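You operate a simulated robot arm through the tools that you are given. There is no shell and no other tool.

You are at the controls of a simulated robot arm. One attempt, no reset.

TASK
Grease the hub's cup and fit the blue cone into it.
Fine: lift the red lid off the tin, use the dabber, and put dabber and lid back. Set down upright: yellow dabber. A coat counts when it lies all over at full strength: go over it till it gets no stronger.
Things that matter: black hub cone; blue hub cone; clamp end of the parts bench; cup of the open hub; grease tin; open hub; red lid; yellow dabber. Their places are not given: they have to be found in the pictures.

The check looks at the end state, three seconds after you hand in, the way a careful person would. Anything else that was tipped, shoved, dropped, spilled or broken makes it a failure. Lids that push on must go on centred and level and be pressed home; caps that screw on are set level and turned clockwise until they are tight.

THE ROBOT
A 6-joint arm with a two-finger parallel gripper, fixed in place. Base frame: the origin is at the foot of the arm, x ahead of it, y to its left, z up; the work surface is at about z = 880. Units: mm, rad, N and s.
With the tool pointing down near the work surface it reaches from about 240 to 640 mm from the base axis. Its first joint turns from -1.152 to 1.152 rad. Payload 2.7 kg.
The tool frame sits at the grasp point between the pads (the TCP): z along the fingers, y along the line on which they close. The tips reach 23 mm beyond it. Largest opening 94 mm; finger width 38, thickness 10; the body of the gripper, 54 by 96 mm, starts 39 mm behind the TCP.
Orientation is that of the tool frame in the base frame, as [roll, pitch, yaw] about the fixed x, y, z axes, in that order (R = Rz(yaw) Ry(pitch) Rx(roll)). With the fingers straight down and closing along the base's y, the tool's x points along the base's -x, its y along +y and its z along -z.

THE INTERFACE
- The arm moves only by the tool send_rows. Its argument "plan" is a list of rows, each a list of 3 entries, a list of its own where there are three numbers: the shift along the base's x, y, z in mm, then the turn, a rotation vector about the base's x, y, z in rad, then the opening in per cent of the stroke, from 0 (shut) to 100 (fully open). In form: [[[x, y, z], [rx, ry, rz], gripper], ...]. A call has 1 to 20 rows; each row shifts and turns the commanded pose from where the row before left it. Each row takes 0.2 s and may step no farther than 50 mm and 0.15 rad from the row before; otherwise, or with a gripper value out of range, the whole call is refused. A pose out of reach is approached as far as the arm can. The call stops where the force on the tool passes 70 N (or 10 N more than at its start, if that is more) or the arm is blocked; 0.2 s more then pass. The fingers move at their own pace (about 45 mm/s each) and stop on an object; they squeeze with about 21 N. The grip force told is the motor's: it shows also when the fingers shut on nothing. Time passes only in rows, and 0.2 s behind the last, so rows that do not move let the fingers close. The reply holds the time, the measured pose of the TCP, the force on the tool along the base axes, the opening and the grip force, in the units named above and with some noise, with the torque about the TCP (base axes, N m) and any sound that the robot's microphone picked up.
- Cameras (640 x 400 px; columns grow to the right, rows downward): "scene" is fixed at [52.6, -415.1, 1417.2]; the picture's right is [0.94, -0.35, 0.00], its down [-0.16, -0.42, -0.89] and it looks along [0.31, 0.84, -0.45] (base axes); focal length 345 px, centre (320, 200). "wrist" rides on the gripper at [86, 16, -74] in the tool frame; the picture's right is [-0.18, 0.98, 0.00], its down [-0.58, -0.11, -0.81] and it looks along [-0.79, -0.15, 0.59] (tool axes); focal length 243 px, centre (320, 200).
- grab_frame(camera): a new picture of that camera. No time passes.
- point_at(camera, pixels): there is no depth. For up to 12 entries [column, row, z] of the newest picture of that camera ("zoom" is the newest enlarged one), the place [x, y] in the base frame at which the ray of that pixel passes the height z, good to about 2 mm. No time passes.
- enlarge(camera, box): a new picture of the part [left, top, right, bottom] of that camera's present view, enlarged. No time passes.
- sign_off(): hands the job in; it is judged then, once.

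Unless the task says otherwise, let go and move clear before handing in.

The tools are called after "Request:" by a JSON object that holds its "op" and its "data". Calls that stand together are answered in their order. send_rows: Moves the arm, as the interface text tells. Its arguments: {"type":"object","properties":{"plan":{"type":"array"}},"required":["plan"]} The other tools are called the same way: grab_frame (camera) takes a picture; point_at (camera, pixels) gives the place at which the rays of pixels pass given heights; enlarge (camera, box) takes an enlarged picture of a part of a camera's view; sign_off () hands the job in.

At the start:

```text
time_s: 0.0
eef_pos: [374.3, 67.8, 1167.5]
tcp_rot: [-3.141, -0.001, 3.141]
force: [0.2, -0.9, 0.1]
ft_torque: [0.01, 0.02, 0.01]
width: 93.9
gripper_force: 0.0
```

scene: 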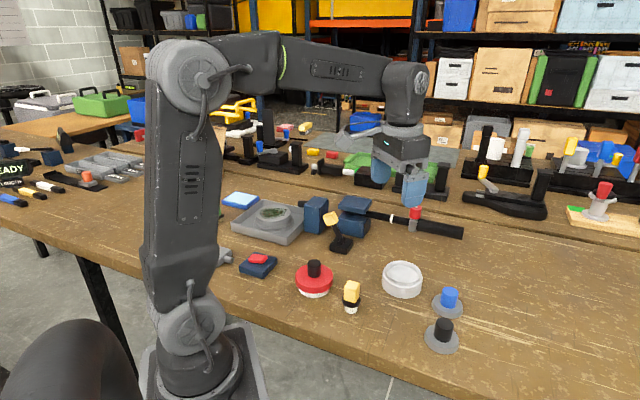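
wrist: 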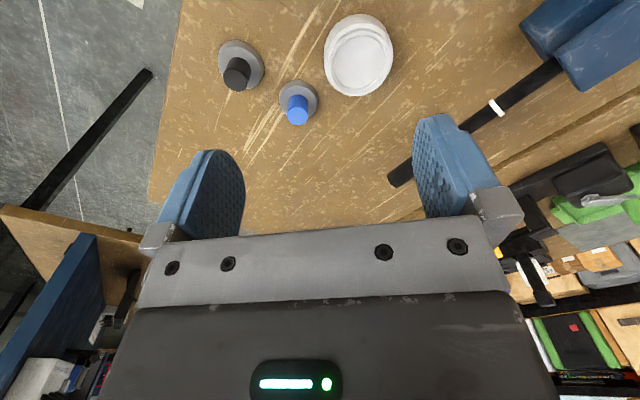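

The scene shows a red-lidded tin near (314,280), a yellow dabber near (351,296), a white/grey hub near (402,279), the blue cone at (448,302) and the black cone at (442,335). I'll enlarge these to see details.

Request:
{"op": "enlarge", "data": {"camera": "scene", "box": [220, 240, 380, 340]}}

Request:
{"op": "enlarge", "data": {"camera": "scene", "box": [350, 240, 510, 360]}}

Request:
{"op": "enlarge", "data": {"camera": "scene", "box": [200, 170, 480, 280]}}

Request:
{"op": "enlarge", "data": {"camera": "wrist", "box": [190, 0, 430, 150]}}

```text
4.00 times, centred on (300, 290) of scene
```

zoom: 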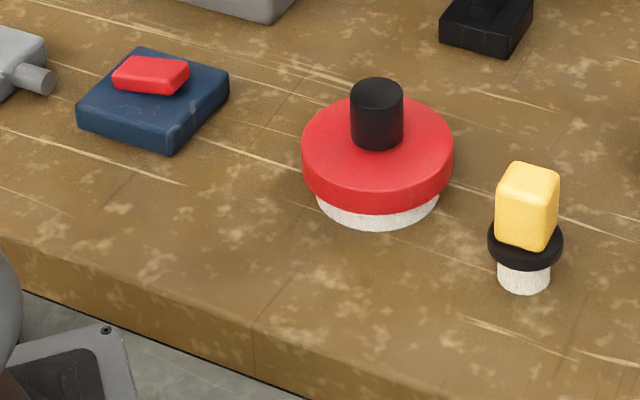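

```text
3.33 times, centred on (430, 300) of scene
```

zoom: 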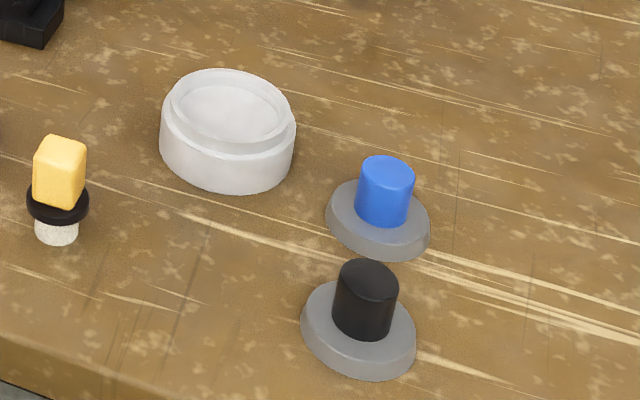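

```text
2.29 times, centred on (340, 225) of scene
```

zoom: 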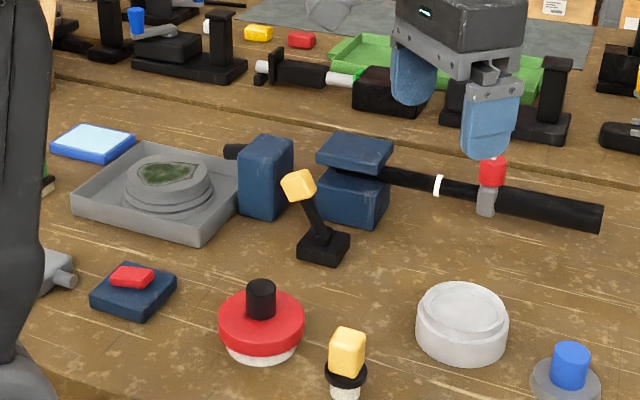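

```text
2.67 times, centred on (310, 75) of wrist
```

zoom: 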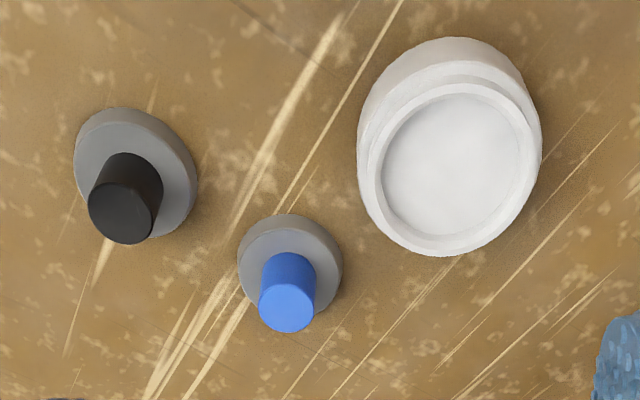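

The white piece at (402,279) looks like an open cup, but the grey stepped piece in the tray at (272,215) could also be a hub. I'll locate the main items and then look from above.

Request:
{"op": "point_at", "data": {"camera": "scene", "pixels": [[314, 295, 880], [314, 265, 930], [351, 312, 880], [402, 297, 880], [448, 308, 880], [442, 342, 880], [275, 235, 880], [272, 212, 910], [340, 247, 880], [340, 212, 950], [320, 225, 900], [258, 268, 885]]}}

Request:
{"op": "enlarge", "data": {"camera": "scene", "box": [210, 180, 310, 250]}}

Request:
{"op": "enlarge", "data": {"camera": "scene", "box": [290, 180, 480, 260]}}

```text
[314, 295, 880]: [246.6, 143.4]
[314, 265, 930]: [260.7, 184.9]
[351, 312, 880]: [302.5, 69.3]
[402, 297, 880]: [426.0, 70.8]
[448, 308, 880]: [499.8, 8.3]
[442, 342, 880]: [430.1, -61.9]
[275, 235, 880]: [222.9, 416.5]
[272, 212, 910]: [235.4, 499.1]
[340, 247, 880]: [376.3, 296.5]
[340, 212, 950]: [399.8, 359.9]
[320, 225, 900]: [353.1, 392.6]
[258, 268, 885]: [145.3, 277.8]
```

```text
5.71 times, centred on (260, 215) of scene
```

zoom: 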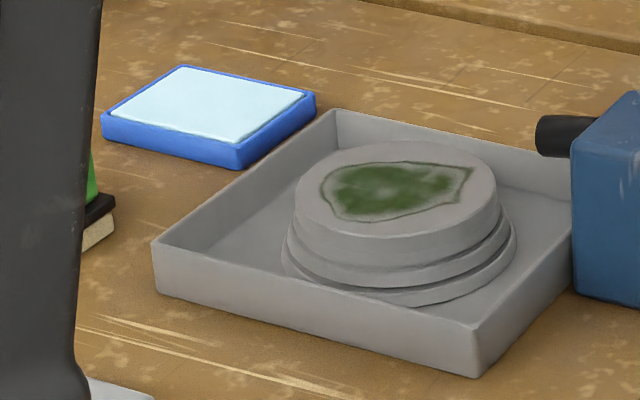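

```text
3.37 times, centred on (385, 220) of scene
```

zoom: 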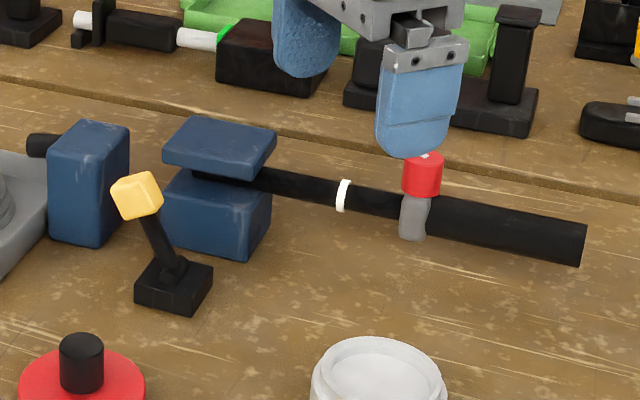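

The likely hub is the white cup near (426,71), with the tin near (255,165), the dabber near (305,75) and the cones near (500,8) and (430,-60). I'll move the arm back for a closer wrist-camera view.

Request:
{"op": "send_rows", "data": {"plan": [[[-30, 0, -10], [0, 0, 0], 100], [[-30, 0, -10], [0, 0, 0], 100], [[-20, 0, -20], [0, 0, 0], 100], [[0, 0, -20], [0, 0, 0], 100]]}}

Request:
{"op": "grab_frame", "data": {"camera": "wrist"}}

Request:
{"op": "grab_frame", "data": {"camera": "scene"}}

```text
time_s: 1.0
eef_pos: [293.3, 66.6, 1106.6]
tcp_rot: [3.141, -0.001, -3.14]
force: [-0.6, 0.1, 0.0]
ft_torque: [0.0, 0.0, 0.01]
width: 93.9
gripper_force: 0.0
```

```text
taken
```

wrist: 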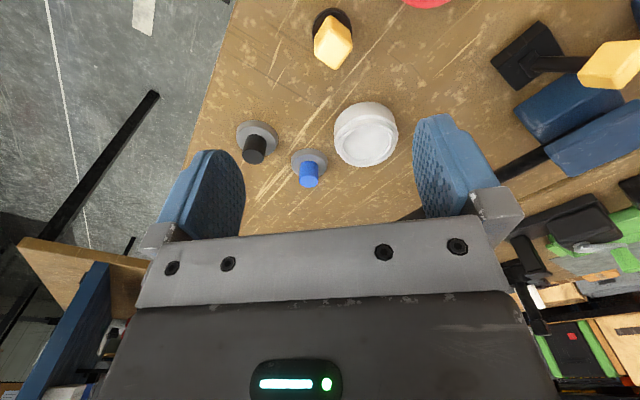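

```text
taken
```

scene: 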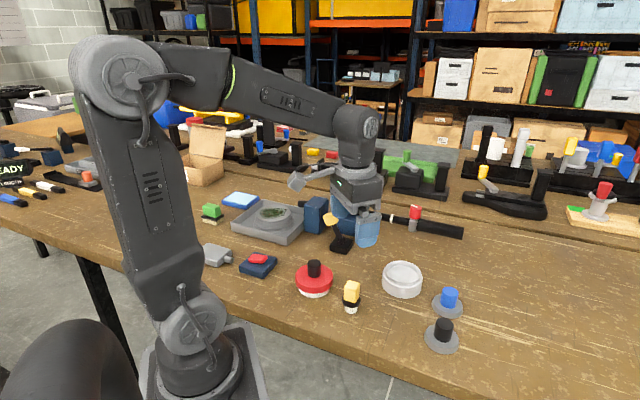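

The wrist view now shows the dabber (332,45), cup (365,133), blue cone (309,170) and black cone (255,145). I'll enlarge it to measure them.

Request:
{"op": "enlarge", "data": {"camera": "wrist", "box": [225, 85, 415, 205]}}

Request:
{"op": "enlarge", "data": {"camera": "wrist", "box": [290, 0, 450, 80]}}

Request:
{"op": "enlarge", "data": {"camera": "scene", "box": [370, 240, 480, 360]}}

```text
3.33 times, centred on (320, 145) of wrist
```

zoom: 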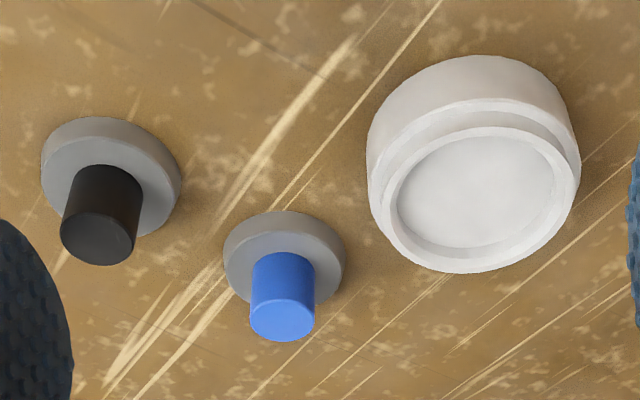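

```text
4.00 times, centred on (370, 40) of wrist
```

zoom: 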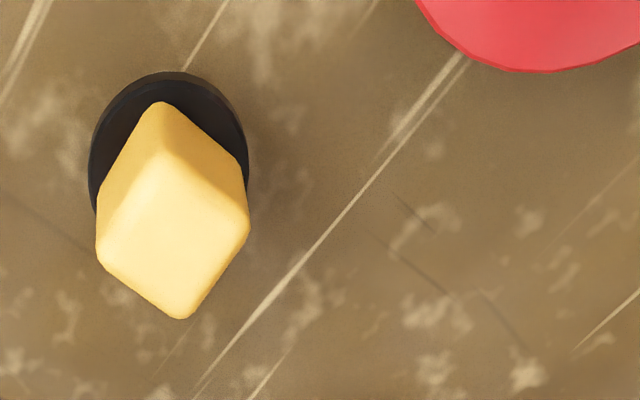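

```text
3.33 times, centred on (425, 300) of scene
```

zoom: 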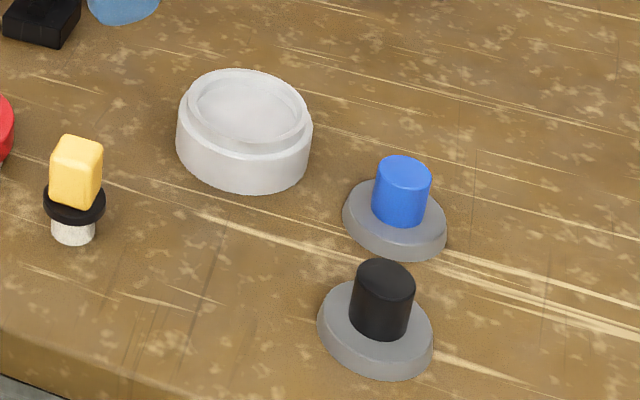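

I'll triangulate the rim height of the cup, the cone tops, and the dabber top from both cameras.

Request:
{"op": "point_at", "data": {"camera": "wrist", "pixels": [[366.5, 142.3, 900], [366.5, 142.3, 920], [366.5, 142.3, 940], [304.7, 178, 900], [304.7, 178, 920], [304.7, 178, 940], [249.5, 158, 920], [249.5, 158, 940], [333, 57, 920], [333, 57, 940], [333, 57, 960]]}}

Request:
{"op": "point_at", "data": {"camera": "scene", "pixels": [[403.7, 273, 900], [403.7, 273, 920], [403.7, 273, 940], [450.2, 291.5, 900], [450.2, 291.5, 920], [450.2, 291.5, 940], [444.5, 323.5, 920], [444.5, 323.5, 940], [352.5, 283, 920], [352.5, 283, 940], [352.5, 283, 960]]}}

```text
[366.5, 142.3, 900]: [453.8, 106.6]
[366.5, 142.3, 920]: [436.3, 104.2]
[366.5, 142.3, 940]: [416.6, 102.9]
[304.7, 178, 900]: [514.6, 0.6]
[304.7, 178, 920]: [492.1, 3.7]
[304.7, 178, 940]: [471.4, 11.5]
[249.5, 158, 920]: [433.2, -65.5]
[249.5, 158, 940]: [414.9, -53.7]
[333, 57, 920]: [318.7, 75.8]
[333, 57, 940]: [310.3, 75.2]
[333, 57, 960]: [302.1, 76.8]
```

```text
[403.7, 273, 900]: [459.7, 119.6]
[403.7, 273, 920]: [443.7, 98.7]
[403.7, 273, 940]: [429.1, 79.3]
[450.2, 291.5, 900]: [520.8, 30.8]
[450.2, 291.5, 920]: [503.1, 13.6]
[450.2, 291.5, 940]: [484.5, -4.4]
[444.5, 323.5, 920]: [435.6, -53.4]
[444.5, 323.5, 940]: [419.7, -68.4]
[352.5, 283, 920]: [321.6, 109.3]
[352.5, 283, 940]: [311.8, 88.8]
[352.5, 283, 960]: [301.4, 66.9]
```

Triangulation gives cup rim centre ≈(441,104,915), blue cone top ≈(494,6,928), dabber top ≈(306,76,951). Next I'll move to see the tin.

Request:
{"op": "send_rows", "data": {"plan": [[[-15, 30, -10], [0, 0, 0], 100], [[-20, 30, -20], [0, 0, 0], 100], [[-18, 25, -20], [0, 0, 0], 100], [[0, 0, 0], [0, 0, 0], 100]]}}

Request:
{"op": "grab_frame", "data": {"camera": "wrist"}}

Request:
{"op": "grab_frame", "data": {"camera": "scene"}}

```text
time_s: 2.0
eef_pos: [243.1, 154.6, 1055.4]
tcp_rot: [-3.141, 0.001, 3.141]
force: [0.1, -0.4, -0.1]
ft_torque: [0.01, 0.0, 0.02]
width: 94.0
gripper_force: 0.2
```

```text
taken
```

wrist: 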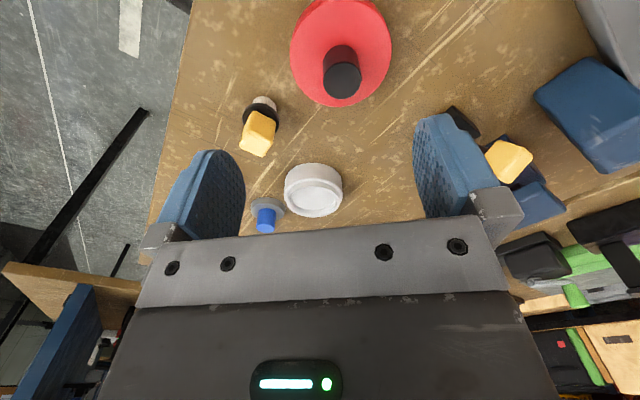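

```text
taken
```

scene: 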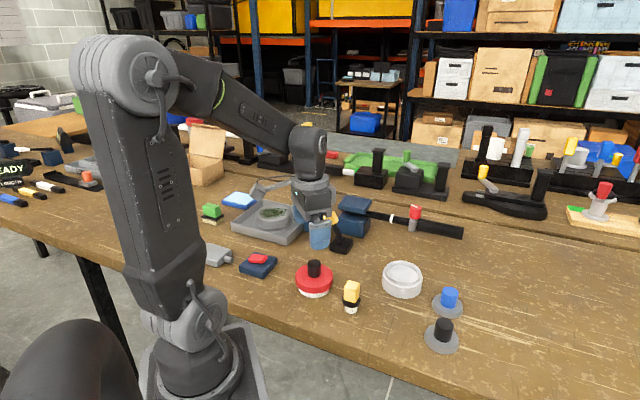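

The tin's lid is at (341,50) with the knob top at (341,80), and the dabber at (259,125). I'll enlarge for measuring.

Request:
{"op": "enlarge", "data": {"camera": "wrist", "box": [230, 0, 410, 120]}}

Request:
{"op": "enlarge", "data": {"camera": "scene", "box": [285, 250, 375, 320]}}

Request:
{"op": "enlarge", "data": {"camera": "wrist", "box": [220, 85, 360, 235]}}

```text
3.33 times, centred on (320, 60) of wrist
```

zoom: 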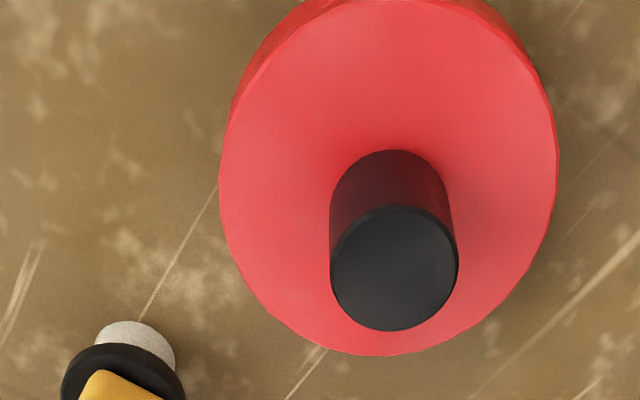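

```text
5.71 times, centred on (330, 285) of scene
```

zoom: 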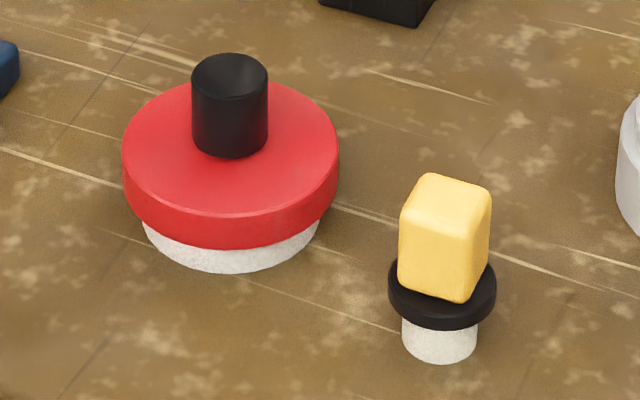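

```text
2.67 times, centred on (290, 160) of wrist
```

zoom: 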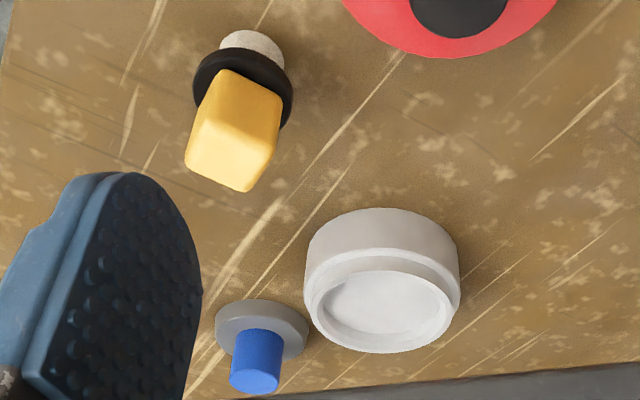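

I'll zoom on the dabber handle for its corners and take the triangulation of the knob.

Request:
{"op": "enlarge", "data": {"camera": "wrist", "box": [234, 92, 290, 162]}}

Request:
{"op": "point_at", "data": {"camera": "wrist", "pixels": [[342.5, 80.1, 940], [342.5, 80.1, 960], [342.5, 80.1, 980], [340.4, 62.1, 900], [340.4, 62.1, 920], [340.4, 62.1, 940]]}}

Request:
{"op": "point_at", "data": {"camera": "scene", "pixels": [[314.25, 263.65, 940], [314.25, 263.65, 960], [314.25, 263.65, 980], [314.25, 274.1, 900], [314.25, 274.1, 920], [314.25, 274.1, 940]]}}

```text
5.71 times, centred on (262, 127) of wrist
```

zoom: 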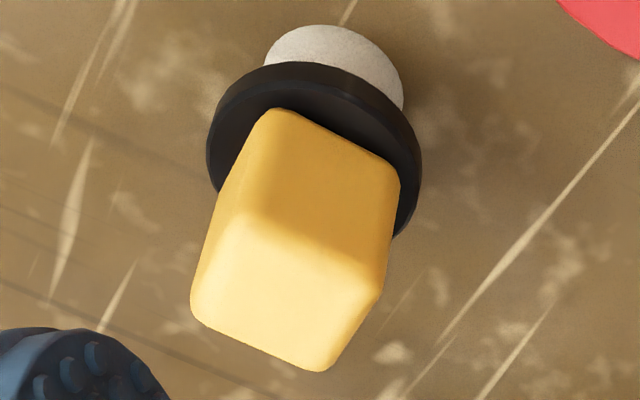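

```text
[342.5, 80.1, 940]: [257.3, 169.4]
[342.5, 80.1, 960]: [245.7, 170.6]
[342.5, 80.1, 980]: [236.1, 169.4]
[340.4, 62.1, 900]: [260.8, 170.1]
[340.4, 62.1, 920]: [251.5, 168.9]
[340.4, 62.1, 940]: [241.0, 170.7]
```

```text
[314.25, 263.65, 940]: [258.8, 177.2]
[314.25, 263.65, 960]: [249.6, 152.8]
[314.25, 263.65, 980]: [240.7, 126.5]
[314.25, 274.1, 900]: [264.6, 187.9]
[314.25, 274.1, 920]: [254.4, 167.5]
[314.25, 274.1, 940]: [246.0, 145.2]
```

Knob top is ≈(254,169.5,946) and lid top ≈919. Now the dabber's top-face corners.

Request:
{"op": "point_at", "data": {"camera": "zoom", "pixels": [[190, 305, 951], [325, 372, 951], [382, 285, 951], [245, 210, 951], [285, 290, 951], [312, 150, 900], [312, 150, 910]]}}

Request:
{"op": "enlarge", "data": {"camera": "scene", "box": [330, 270, 380, 320]}}

```text
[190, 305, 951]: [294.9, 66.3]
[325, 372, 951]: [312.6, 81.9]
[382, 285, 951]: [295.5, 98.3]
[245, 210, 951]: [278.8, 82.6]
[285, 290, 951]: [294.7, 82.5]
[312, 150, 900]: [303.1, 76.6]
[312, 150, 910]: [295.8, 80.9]
```

```text
8.00 times, centred on (355, 295) of scene
```

zoom: 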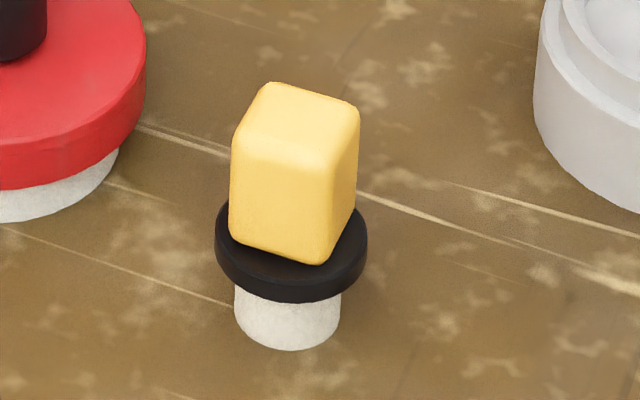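

The dabber handle is ~23.5 mm square, turned about 45°; I need to fix its height with the scene view.

Request:
{"op": "point_at", "data": {"camera": "zoom", "pixels": [[297, 124, 935], [297, 124, 940], [297, 124, 945], [297, 124, 950], [287, 330, 880], [235, 140, 943], [268, 82, 943], [358, 108, 943], [330, 170, 943], [290, 295, 900]]}}

```text
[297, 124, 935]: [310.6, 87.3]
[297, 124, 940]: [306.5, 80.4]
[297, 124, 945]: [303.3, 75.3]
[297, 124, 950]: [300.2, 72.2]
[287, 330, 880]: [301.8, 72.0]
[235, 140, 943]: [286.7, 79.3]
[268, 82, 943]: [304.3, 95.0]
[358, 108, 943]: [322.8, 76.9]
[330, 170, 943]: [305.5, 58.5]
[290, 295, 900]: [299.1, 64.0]
```

The dabber's top is ≈943 high, centred ≈(302,77), with faces at ~45°. First the lid: I'll move above the knob at (254,169.5) and partly close the gripper.

Request:
{"op": "send_rows", "data": {"plan": [[[6, 8, -15], [0, 0, 0], 80], [[6, 8, -15], [0, 0, 0], 70], [[0, 0, -20], [0, 0, 0], 70], [[0, 0, 0], [0, 0, 0], 70]]}}

Request:
{"op": "send_rows", "data": {"plan": [[[0, 0, 0], [0, 0, 0], 70]]}}

Request:
{"op": "send_rows", "data": {"plan": [[[0, 0, 0], [0, 0, 0], 70]]}}

Request:
{"op": "grab_frame", "data": {"camera": "wrist"}}

Request:
{"op": "grab_frame", "data": {"camera": "scene"}}

```text
time_s: 3.0
eef_pos: [254.3, 171.3, 1006.9]
tcp_rot: [3.141, -0.001, 3.141]
force: [0.2, -0.9, -0.3]
ft_torque: [-0.01, -0.02, 0.01]
width: 65.7
gripper_force: 0.1
```

```text
time_s: 3.4
eef_pos: [254.4, 170.2, 1008.4]
tcp_rot: [3.141, -0.001, 3.141]
force: [-0.3, -0.4, -0.4]
ft_torque: [-0.02, -0.06, -0.02]
width: 65.7
gripper_force: 0.3
```

```text
time_s: 3.8
eef_pos: [255.0, 170.6, 1008.0]
tcp_rot: [3.141, -0.001, 3.141]
force: [0.1, -0.3, -0.3]
ft_torque: [0.0, 0.0, 0.0]
width: 66.1
gripper_force: 0.1
```

```text
taken
```

wrist: 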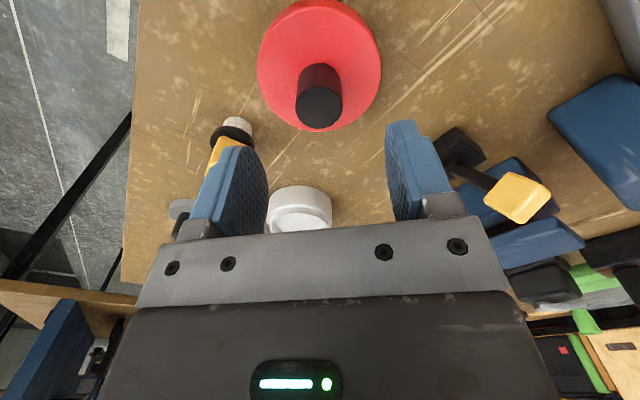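

```text
taken
```

scene: 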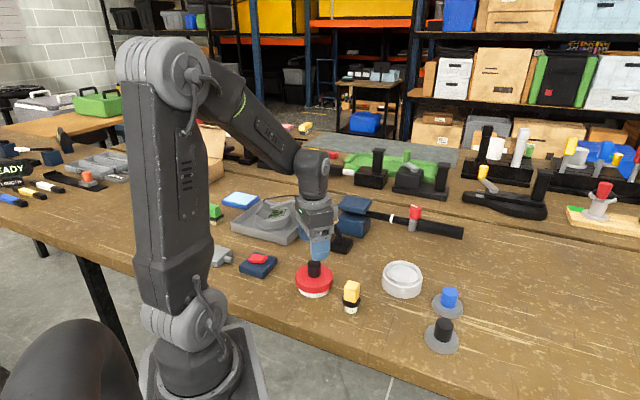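

The knob top sits at about (319,106), where a point right below the TCP at z=946 should appear, so it's well centred. I'll check with point_at, then descend to z≈944.

Request:
{"op": "enlarge", "data": {"camera": "wrist", "box": [240, 0, 400, 140]}}

Request:
{"op": "point_at", "data": {"camera": "wrist", "pixels": [[319, 106, 946], [295, 106, 946], [343, 106, 946], [319, 130, 919], [258, 60, 919], [382, 60, 919], [319, 79, 919]]}}

```text
2.86 times, centred on (320, 70) of wrist
```

zoom: 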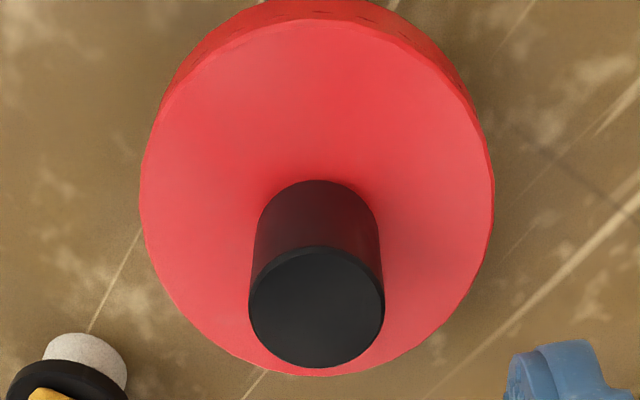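

```text
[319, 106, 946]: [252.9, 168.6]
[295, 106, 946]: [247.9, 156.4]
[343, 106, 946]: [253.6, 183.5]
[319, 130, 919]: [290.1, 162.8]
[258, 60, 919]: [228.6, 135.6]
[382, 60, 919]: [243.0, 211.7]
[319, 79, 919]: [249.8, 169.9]
```

Centred within a mm or so. Descend and close on the knob.

Request:
{"op": "send_rows", "data": {"plan": [[[0, -0.5, -20], [0, 0, 0], 70], [[0, 0, -20], [0, 0, 0], 70], [[0, 0, -15], [0, 0, 0], 70], [[0, 0, -8], [0, 0, 0], 70], [[0, 0, 0], [0, 0, 0], 70], [[0, 0, 0], [0, 0, 0], 20], [[0, 0, 0], [0, 0, 0], 10], [[0, 0, 0], [0, 0, 0], 10], [[0, 0, 0], [0, 0, 0], 10]]}}

Request:
{"op": "grab_frame", "data": {"camera": "wrist"}}

Request:
{"op": "enlarge", "data": {"camera": "scene", "box": [250, 220, 390, 320]}}

```text
time_s: 5.8
eef_pos: [254.2, 170.5, 943.4]
tcp_rot: [3.141, 0.0, 3.141]
force: [0.6, 0.4, 0.3]
ft_torque: [0.03, 0.04, 0.03]
width: 28.3
gripper_force: 21.1
```

```text
taken
```

wrist: 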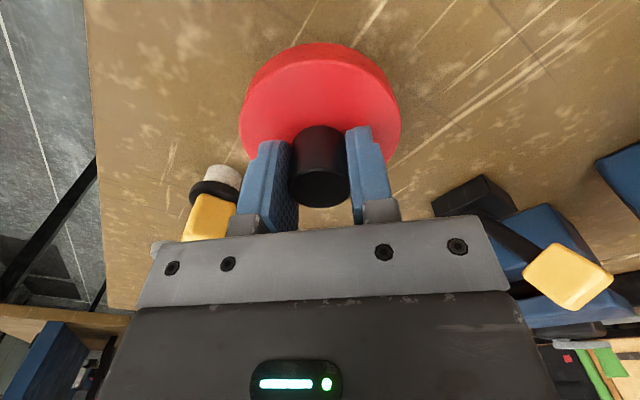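

```text
4.00 times, centred on (320, 270) of scene
```

zoom: 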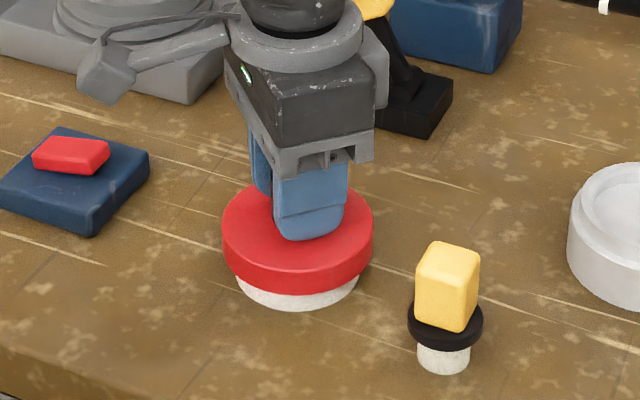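

The knob is gripped (28.3 mm). Lift slowly.

Request:
{"op": "send_rows", "data": {"plan": [[[0, 0, 2], [0, 0, 0], 10], [[0, 0, 2], [0, 0, 0], 10], [[0, 0, 3], [0, 0, 0], 10], [[0, 0, 3], [0, 0, 0], 10], [[0, 0, 5], [0, 0, 0], 10], [[0, 0, 5], [0, 0, 0], 10]]}}

Request:
{"op": "enlarge", "data": {"camera": "scene", "box": [250, 220, 390, 320]}}

```text
time_s: 7.2
eef_pos: [255.1, 168.2, 963.5]
tcp_rot: [3.141, 0.002, 3.141]
force: [0.1, 0.5, -0.8]
ft_torque: [-0.02, 0.0, -0.03]
width: 28.1
gripper_force: 21.0
```

```text
4.00 times, centred on (320, 270) of scene
```

zoom: 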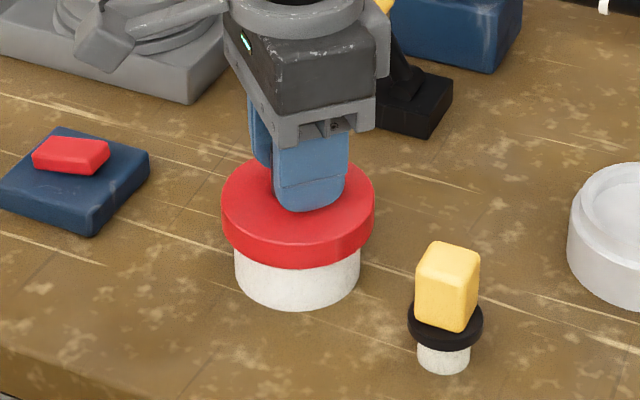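

Lid is free (weight ~0.8 N) and stays in the grip. Raise more and carry it to the bare spot at about (350,200).

Request:
{"op": "send_rows", "data": {"plan": [[[0, 0, 20], [0, 0, 0], 10], [[15, 5, 10], [0, 0, 0], 10], [[20, 6, 0], [0, 0, 0], 10], [[20, 6, 0], [0, 0, 0], 10], [[20, 7, 0], [0, 0, 0], 10], [[20, 6, 0], [0, 0, 0], 10], [[0, 0, -20], [0, 0, 0], 10], [[0, 0, -20], [0, 0, 0], 10], [[0, 0, 0], [0, 0, 0], 10]]}}

Request:
{"op": "grab_frame", "data": {"camera": "wrist"}}

Request:
{"op": "grab_frame", "data": {"camera": "scene"}}

Request:
{"op": "enlarge", "data": {"camera": "scene", "box": [260, 220, 420, 320]}}

```text
time_s: 9.2
eef_pos: [348.9, 199.1, 952.5]
tcp_rot: [-3.14, 0.0, 3.14]
force: [-0.4, 0.1, -0.4]
ft_torque: [-0.02, -0.03, 0.0]
width: 27.9
gripper_force: 20.7
```

```text
taken
```

wrist: 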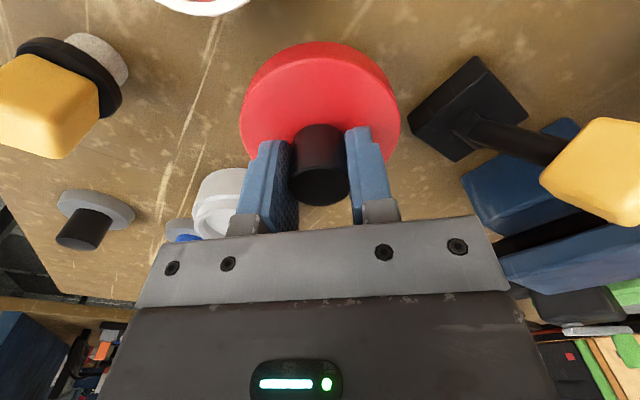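

```text
taken
```

scene: 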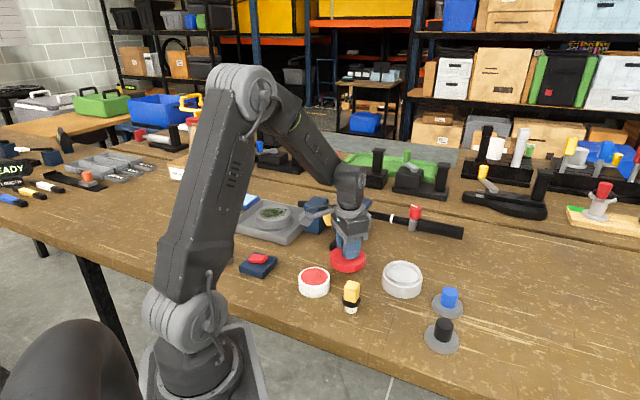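

```text
4.00 times, centred on (340, 270) of scene
```

zoom: 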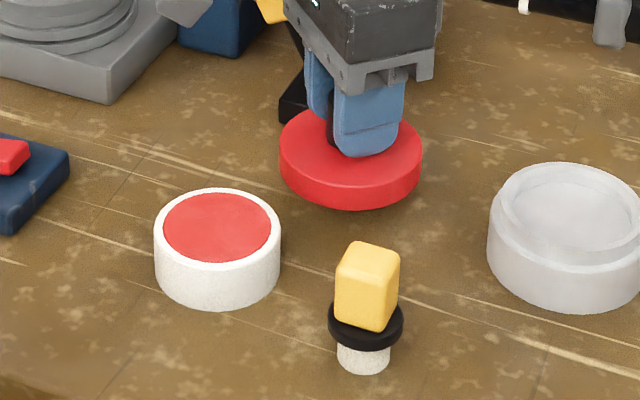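

The tin's open with red grease inside. Lower the lid toward the bench with small steps.

Request:
{"op": "send_rows", "data": {"plan": [[[0, 0, -8], [0, 0, 0], 10], [[0, 0, -6], [0, 0, 0], 10], [[0, 0, -4], [0, 0, 0], 10], [[0, 0, -2], [0, 0, 0], 10], [[0, 0, -2], [0, 0, 0], 10]]}}

Request:
{"op": "enlarge", "data": {"camera": "scene", "box": [300, 220, 400, 290]}}

```text
time_s: 10.4
eef_pos: [349.3, 199.7, 932.8]
tcp_rot: [3.14, -0.001, 3.141]
force: [1.2, -0.7, -1.1]
ft_torque: [-0.04, 0.01, 0.02]
width: 27.7
gripper_force: 21.3
```

```text
5.71 times, centred on (350, 255) of scene
```

zoom: 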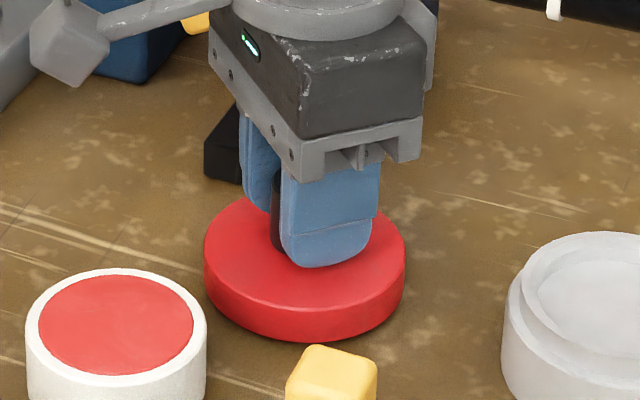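

Request:
{"op": "send_rows", "data": {"plan": [[[0, 0, -2], [0, 0, 0], 10], [[0, 0, -2], [0, 0, 0], 10]]}}

Request:
{"op": "send_rows", "data": {"plan": [[[0, 0, -1.5], [0, 0, 0], 10]]}}

Request:
{"op": "send_rows", "data": {"plan": [[[0, 0, -1.5], [0, 0, 0], 10]]}}

Request:
{"op": "send_rows", "data": {"plan": [[[0, 0, -1.5], [0, 0, 0], 10]]}}

```text
time_s: 11.0
eef_pos: [348.5, 199.4, 926.4]
tcp_rot: [3.141, 0.0, 3.14]
force: [0.5, 0.2, -0.4]
ft_torque: [0.0, 0.03, 0.0]
width: 28.0
gripper_force: 21.1
```

```text
time_s: 11.4
eef_pos: [348.5, 199.0, 926.4]
tcp_rot: [-3.14, -0.001, -3.14]
force: [-2.8, 0.8, 8.4]
ft_torque: [-0.06, 0.24, -0.07]
width: 28.1
gripper_force: 20.6
```

```text
time_s: 11.8
eef_pos: [349.8, 199.0, 925.9]
tcp_rot: [3.14, 0.002, 3.141]
force: [-3.3, 0.1, 16.4]
ft_torque: [-0.03, 0.0, -0.14]
width: 27.9
gripper_force: 21.4
```

```text
time_s: 12.2
eef_pos: [350.3, 199.7, 923.9]
tcp_rot: [3.14, 0.002, -3.141]
force: [-2.8, 1.8, 17.1]
ft_torque: [0.01, 0.0, -0.18]
width: 28.2
gripper_force: 20.8
```

Lid is on the bench (contact at TCP z≈926). Relieve, release, and rise.

Request:
{"op": "send_rows", "data": {"plan": [[[0, 0, 2], [0, 0, 0], 10], [[0, 0, 0], [0, 0, 0], 60], [[0, 0, 0], [0, 0, 0], 60], [[0, 0, 0], [0, 0, 0], 60], [[0, 0, 15], [0, 0, 0], 60], [[0, 0, 25], [0, 0, 0], 60], [[0, 0, 30], [0, 0, 0], 60], [[0, 0, 20], [0, 0, 0], 60], [[0, 0, 0], [0, 0, 0], 60]]}}

Request:
{"op": "grab_frame", "data": {"camera": "wrist"}}

Request:
{"op": "grab_frame", "data": {"camera": "scene"}}

```text
time_s: 14.2
eef_pos: [348.4, 197.0, 1015.2]
tcp_rot: [-3.141, -0.001, 3.141]
force: [0.7, 0.3, -0.4]
ft_torque: [-0.03, -0.01, 0.02]
width: 56.4
gripper_force: 0.0
```

```text
taken
```

wrist: 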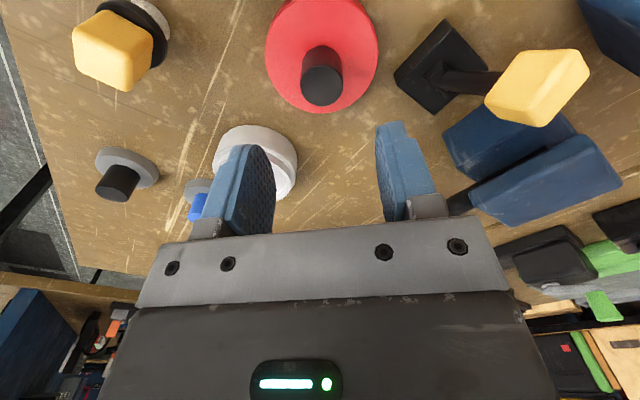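

```text
taken
```

scene: 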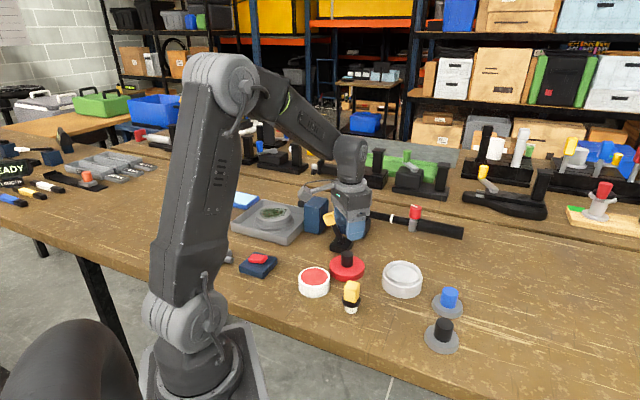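

Lid is resting flat. Now measure the dabber handle (wrist (112,50)) again from here.

Request:
{"op": "enlarge", "data": {"camera": "wrist", "box": [60, 0, 190, 100]}}

Request:
{"op": "enlarge", "data": {"camera": "scene", "box": [285, 250, 375, 320]}}

```text
4.00 times, centred on (125, 50) of wrist
```

zoom: 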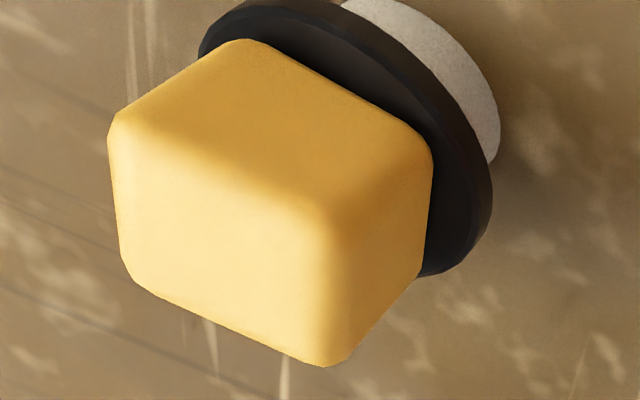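

```text
5.71 times, centred on (330, 285) of scene
```

zoom: 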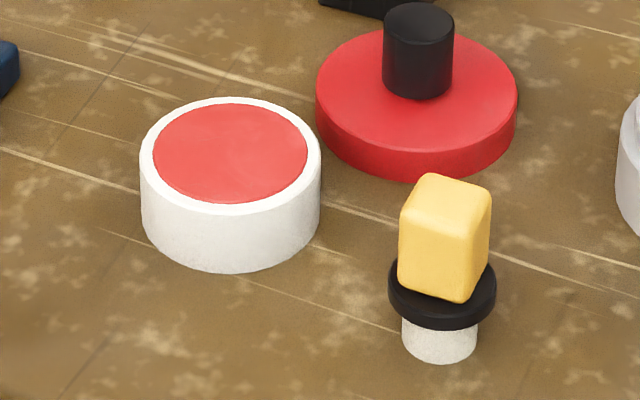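

Request:
{"op": "enlarge", "data": {"camera": "wrist", "box": [60, 0, 190, 100]}}

Request:
{"op": "point_at", "data": {"camera": "zoom", "pixels": [[110, 130, 943], [125, 278, 943], [335, 365, 943], [325, 205, 943], [420, 270, 943], [432, 150, 903], [240, 40, 903], [230, 200, 943]]}}

```text
4.00 times, centred on (125, 50) of wrist
```

zoom: 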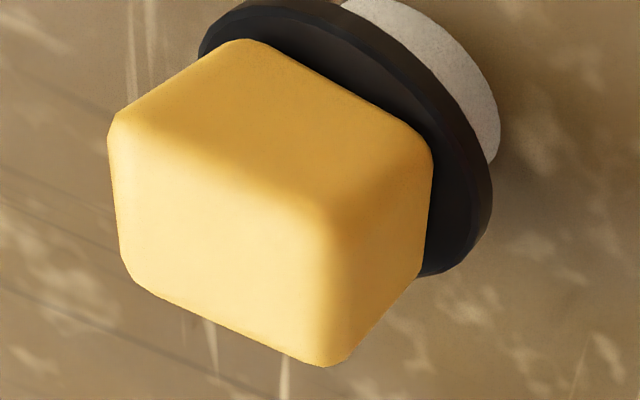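

```text
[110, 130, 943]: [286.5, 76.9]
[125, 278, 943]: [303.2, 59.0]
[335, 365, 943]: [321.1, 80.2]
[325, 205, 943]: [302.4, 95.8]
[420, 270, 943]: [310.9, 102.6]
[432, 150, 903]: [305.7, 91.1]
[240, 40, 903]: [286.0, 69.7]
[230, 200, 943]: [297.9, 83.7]
```

Handle corners give centre ≈(302.5,77.5), faces at 45°. Rotate the tool +0.785 rad about z and move above the dabber.

Request:
{"op": "send_rows", "data": {"plan": [[[-7.7, -20.2, 0], [0, 0, 0.131], 70], [[-7.7, -20.2, 0], [0, 0, 0.131], 70], [[-7.8, -20.2, 0], [0, 0, 0.131], 70], [[-7.7, -20.2, 0], [0, 0, 0.131], 70], [[-7.7, -20.2, 0], [0, 0, 0.131], 70], [[-7.8, -20.3, 0], [0, 0, 0.13], 70], [[0, 0, -10], [0, 0, 0], 70], [[0, 0, 0], [0, 0, 0], 70]]}}

Request:
{"op": "grab_frame", "data": {"camera": "wrist"}}

Request:
{"op": "grab_frame", "data": {"camera": "scene"}}

```text
time_s: 16.0
eef_pos: [302.6, 78.1, 1006.9]
tcp_rot: [-3.141, 0.0, -2.354]
force: [-0.3, 0.8, 0.2]
ft_torque: [0.05, 0.01, 0.02]
width: 65.9
gripper_force: 0.0
```

```text
taken
```

wrist: 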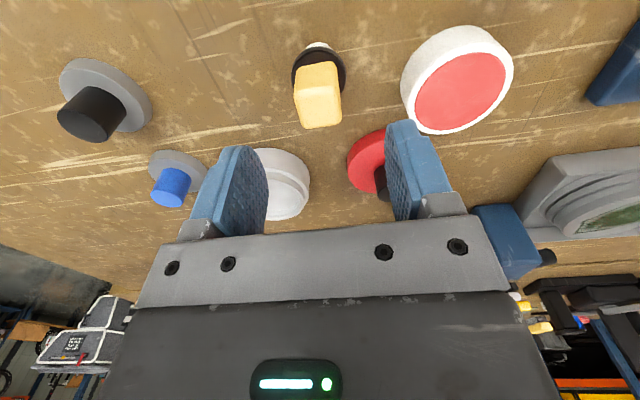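

```text
taken
```

scene: 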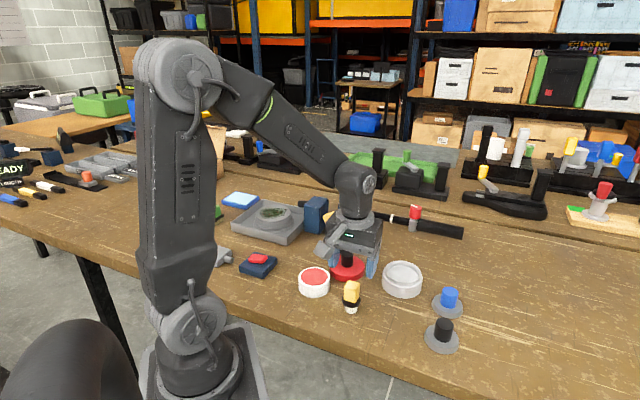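

The dabber is almost centred at column ~319. Zoom to check alignment, and measure the tin interior and hub from here.

Request:
{"op": "enlarge", "data": {"camera": "wrist", "box": [270, 30, 370, 140]}}

Request:
{"op": "enlarge", "data": {"camera": "wrist", "box": [390, 10, 530, 140]}}

Request:
{"op": "point_at", "data": {"camera": "zoom", "pixels": [[320, 200, 915], [320, 200, 905]]}}

```text
3.64 times, centred on (320, 85) of wrist
```

zoom: 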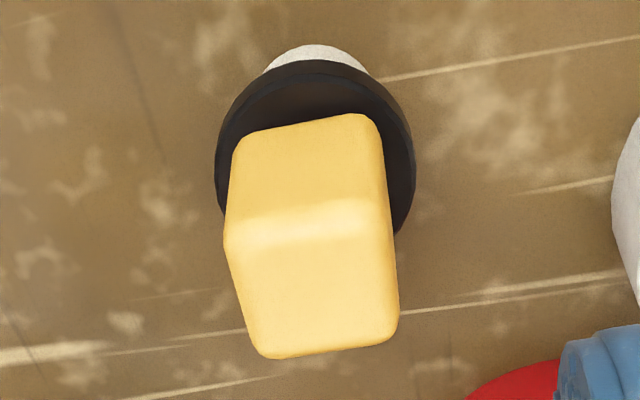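

```text
3.08 times, centred on (460, 75) of wrist
```

zoom: 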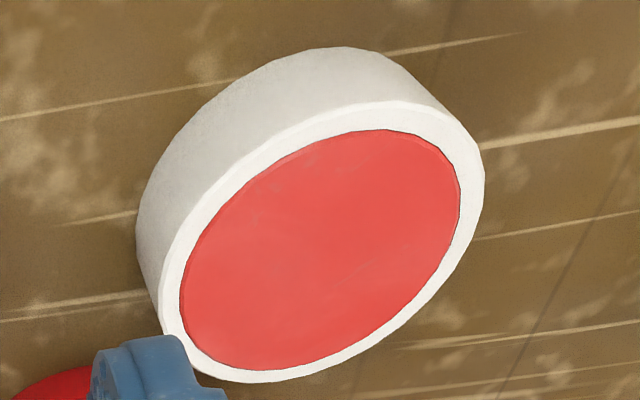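

```text
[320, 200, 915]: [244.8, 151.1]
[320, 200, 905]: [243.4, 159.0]
```

The handle is aligned with the jaws and centred within ~1 mm. Descend to z≈930 and close on it.

Request:
{"op": "send_rows", "data": {"plan": [[[0, 0, -25], [0, 0, 0], 70], [[0, 0, -25], [0, 0, 0], 70], [[0, 0, -16], [0, 0, 0], 70], [[0, 0, -10], [0, 0, 0], 70], [[0, 0, 0], [0, 0, 0], 70]]}}

Request:
{"op": "grab_frame", "data": {"camera": "wrist"}}

Request:
{"op": "enlarge", "data": {"camera": "scene", "box": [285, 240, 415, 330]}}

```text
time_s: 17.2
eef_pos: [302.4, 78.1, 928.8]
tcp_rot: [-3.141, 0.002, -2.355]
force: [1.0, 0.7, 0.1]
ft_torque: [0.03, -0.01, 0.02]
width: 65.9
gripper_force: 0.1
```

```text
taken
```

wrist: 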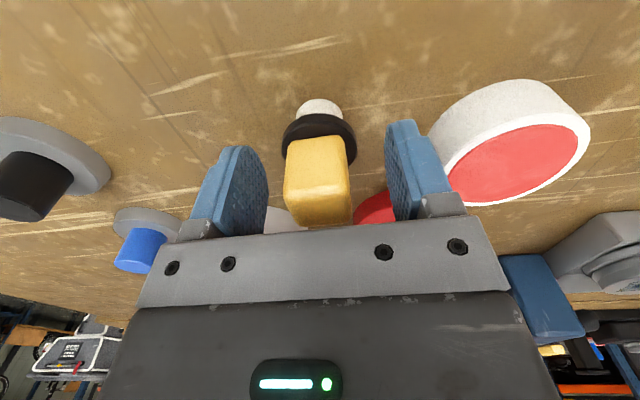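

```text
4.44 times, centred on (350, 285) of scene
```

zoom: 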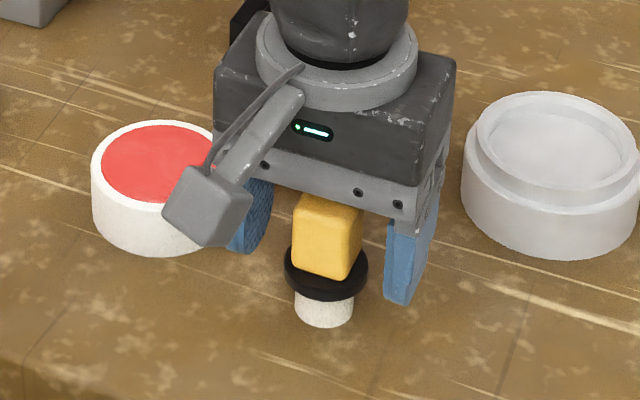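

The fingers straddle the handle above the collar with no contact. Close.

Request:
{"op": "send_rows", "data": {"plan": [[[0, 0, 0], [0, 0, 0], 40], [[0, 0, 0], [0, 0, 0], 10], [[0, 0, 0], [0, 0, 0], 10], [[0, 0, 0], [0, 0, 0], 10], [[0, 0, 0], [0, 0, 0], 10]]}}

Request:
{"op": "send_rows", "data": {"plan": [[[0, 0, 3], [0, 0, 0], 10], [[0, 0, 7], [0, 0, 0], 10], [[0, 0, 20], [0, 0, 0], 10], [[0, 0, 20], [0, 0, 0], 10], [[0, 0, 15], [0, 0, 0], 10], [[0, 0, 0], [0, 0, 0], 10]]}}

Request:
{"op": "grab_frame", "data": {"camera": "wrist"}}

Request:
{"op": "enlarge", "data": {"camera": "scene", "box": [285, 220, 415, 320]}}

```text
time_s: 18.4
eef_pos: [304.0, 77.3, 929.1]
tcp_rot: [3.141, 0.0, -2.357]
force: [-0.2, 0.5, 0.0]
ft_torque: [-0.05, 0.01, 0.0]
width: 38.9
gripper_force: 21.3
```

```text
time_s: 19.8
eef_pos: [302.5, 78.2, 995.5]
tcp_rot: [3.141, -0.001, -2.355]
force: [0.1, 0.1, -0.5]
ft_torque: [-0.02, -0.01, 0.02]
width: 38.9
gripper_force: 21.1
```

```text
taken
```

wrist: 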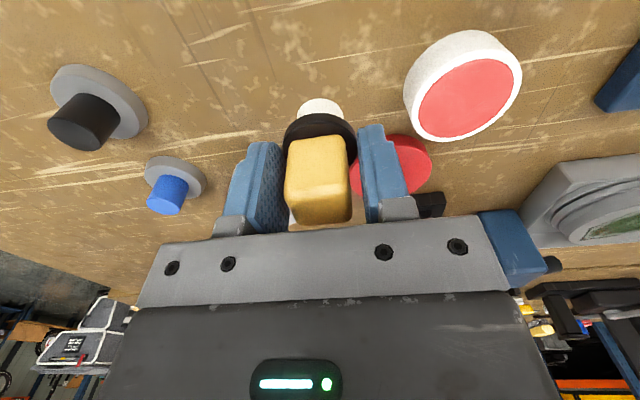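

```text
4.00 times, centred on (350, 270) of scene
```

zoom: 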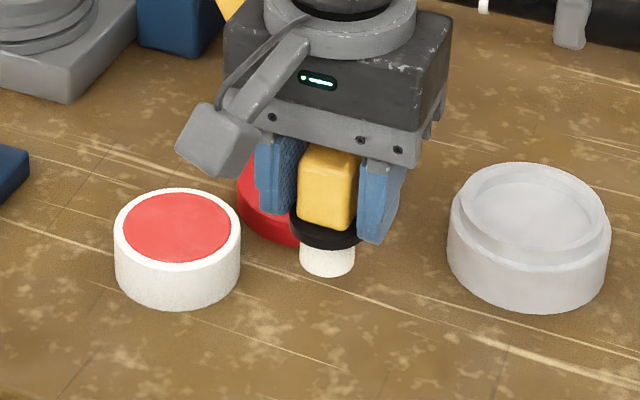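

The opening of 38.9 mm means the tips caught the black collar, not the handle. I'll set it back, and regrip about 10 mm higher.

Request:
{"op": "send_rows", "data": {"plan": [[[0, 0, -20], [0, 0, 0], 10], [[0, 0, -20], [0, 0, 0], 10], [[0, 0, -15], [0, 0, 0], 10], [[0, 0, -5], [0, 0, 0], 10], [[0, 0, -3], [0, 0, 0], 10], [[0, 0, 0], [0, 0, 0], 10]]}}

```text
time_s: 21.2
eef_pos: [302.8, 77.8, 931.2]
tcp_rot: [3.141, 0.0, -2.358]
force: [1.3, -0.3, -1.1]
ft_torque: [0.0, 0.0, -0.03]
width: 38.8
gripper_force: 20.8
```

Request:
{"op": "send_rows", "data": {"plan": [[[0, 0, -1], [0, 0, 0], 10], [[0, 0, -1], [0, 0, 0], 10]]}}

Request:
{"op": "enlarge", "data": {"camera": "scene", "box": [300, 250, 400, 320]}}

```text
time_s: 21.8
eef_pos: [302.7, 77.4, 929.1]
tcp_rot: [-3.141, 0.0, -2.359]
force: [0.1, 0.6, -0.9]
ft_torque: [-0.01, 0.0, 0.0]
width: 38.6
gripper_force: 21.4
```

```text
5.71 times, centred on (350, 285) of scene
```

zoom: 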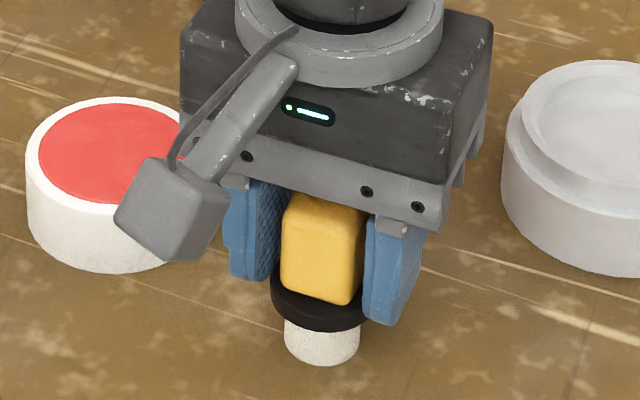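

Request:
{"op": "send_rows", "data": {"plan": [[[0, 0, -1], [0, 0, 0], 10], [[0, 0, 0], [0, 0, 0], 10]]}}

```text
time_s: 22.4
eef_pos: [303.0, 77.2, 929.2]
tcp_rot: [-3.14, 0.001, -2.357]
force: [-2.7, -2.4, 16.1]
ft_torque: [-0.13, 0.18, 0.02]
width: 38.8
gripper_force: 21.0
```

Touching down now (16 N). Relieve 1 mm, release, rise 10 mm, regrip on the handle only.

Request:
{"op": "send_rows", "data": {"plan": [[[0, 0, 1], [0, 0, 0], 10], [[0, 0, 0], [0, 0, 0], 60], [[0, 0, 0], [0, 0, 0], 60], [[0, 0, 5], [0, 0, 0], 60], [[0, 0, 5], [0, 0, 0], 60], [[0, 0, 0], [0, 0, 0], 10], [[0, 0, 0], [0, 0, 0], 10], [[0, 0, 0], [0, 0, 0], 10], [[0, 0, 0], [0, 0, 0], 10], [[0, 0, 0], [0, 0, 0], 10]]}}

Request:
{"op": "enlarge", "data": {"camera": "scene", "box": [300, 250, 400, 320]}}

```text
time_s: 24.6
eef_pos: [304.0, 77.3, 939.1]
tcp_rot: [-3.141, 0.0, -2.357]
force: [-0.1, 0.7, 1.2]
ft_torque: [0.02, 0.06, 0.0]
width: 27.6
gripper_force: 20.9
```

```text
5.71 times, centred on (350, 285) of scene
```

zoom: 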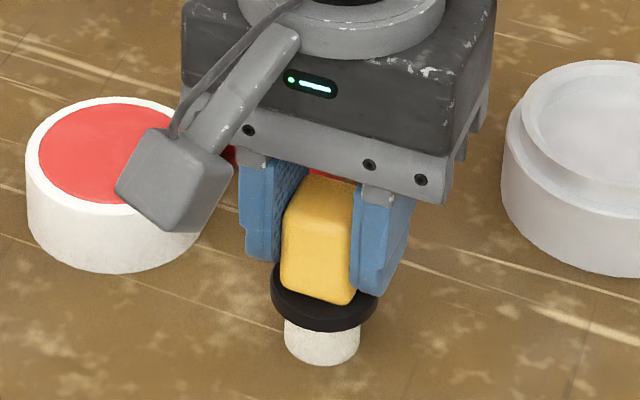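

Now gripping the handle (27.6 mm). Tip bottom is at TCP−59. Lift and carry over the tin centre (254.5,169.7).

Request:
{"op": "send_rows", "data": {"plan": [[[0, 0, 5], [0, 0, 0], 10], [[0, 0, 20], [0, 0, 0], 10], [[0, 0, 25], [0, 0, 0], 10], [[0, 0, 15], [0, 0, 0], 10], [[-12.1, 23, 0], [0, 0, 0], 10], [[-12.1, 23, 0], [0, 0, 0], 10], [[-12.1, 23, 0], [0, 0, 0], 10], [[-12.2, 23.3, 0], [0, 0, 0], 10], [[0, 0, 0], [0, 0, 0], 10]]}}

Request:
{"op": "grab_frame", "data": {"camera": "wrist"}}

Request:
{"op": "enlarge", "data": {"camera": "scene", "box": [265, 210, 385, 310]}}

```text
time_s: 26.6
eef_pos: [255.8, 167.8, 1003.3]
tcp_rot: [-3.141, -0.001, -2.355]
force: [0.0, 0.0, -1.2]
ft_torque: [-0.02, 0.03, -0.01]
width: 28.0
gripper_force: 21.1
```

```text
taken
```

wrist: 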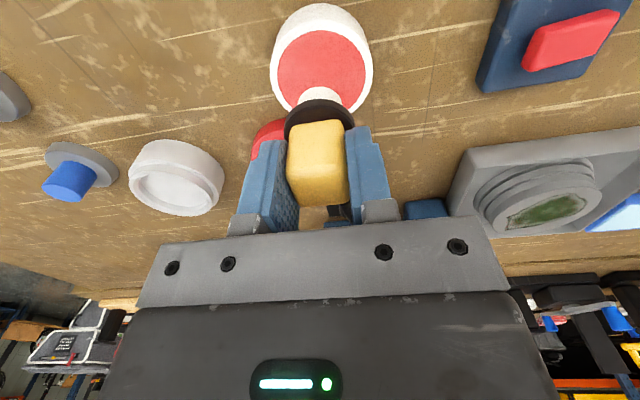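

```text
4.00 times, centred on (325, 260) of scene
```

zoom: 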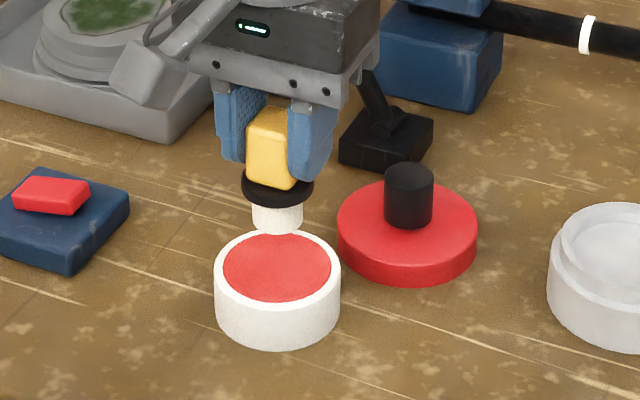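

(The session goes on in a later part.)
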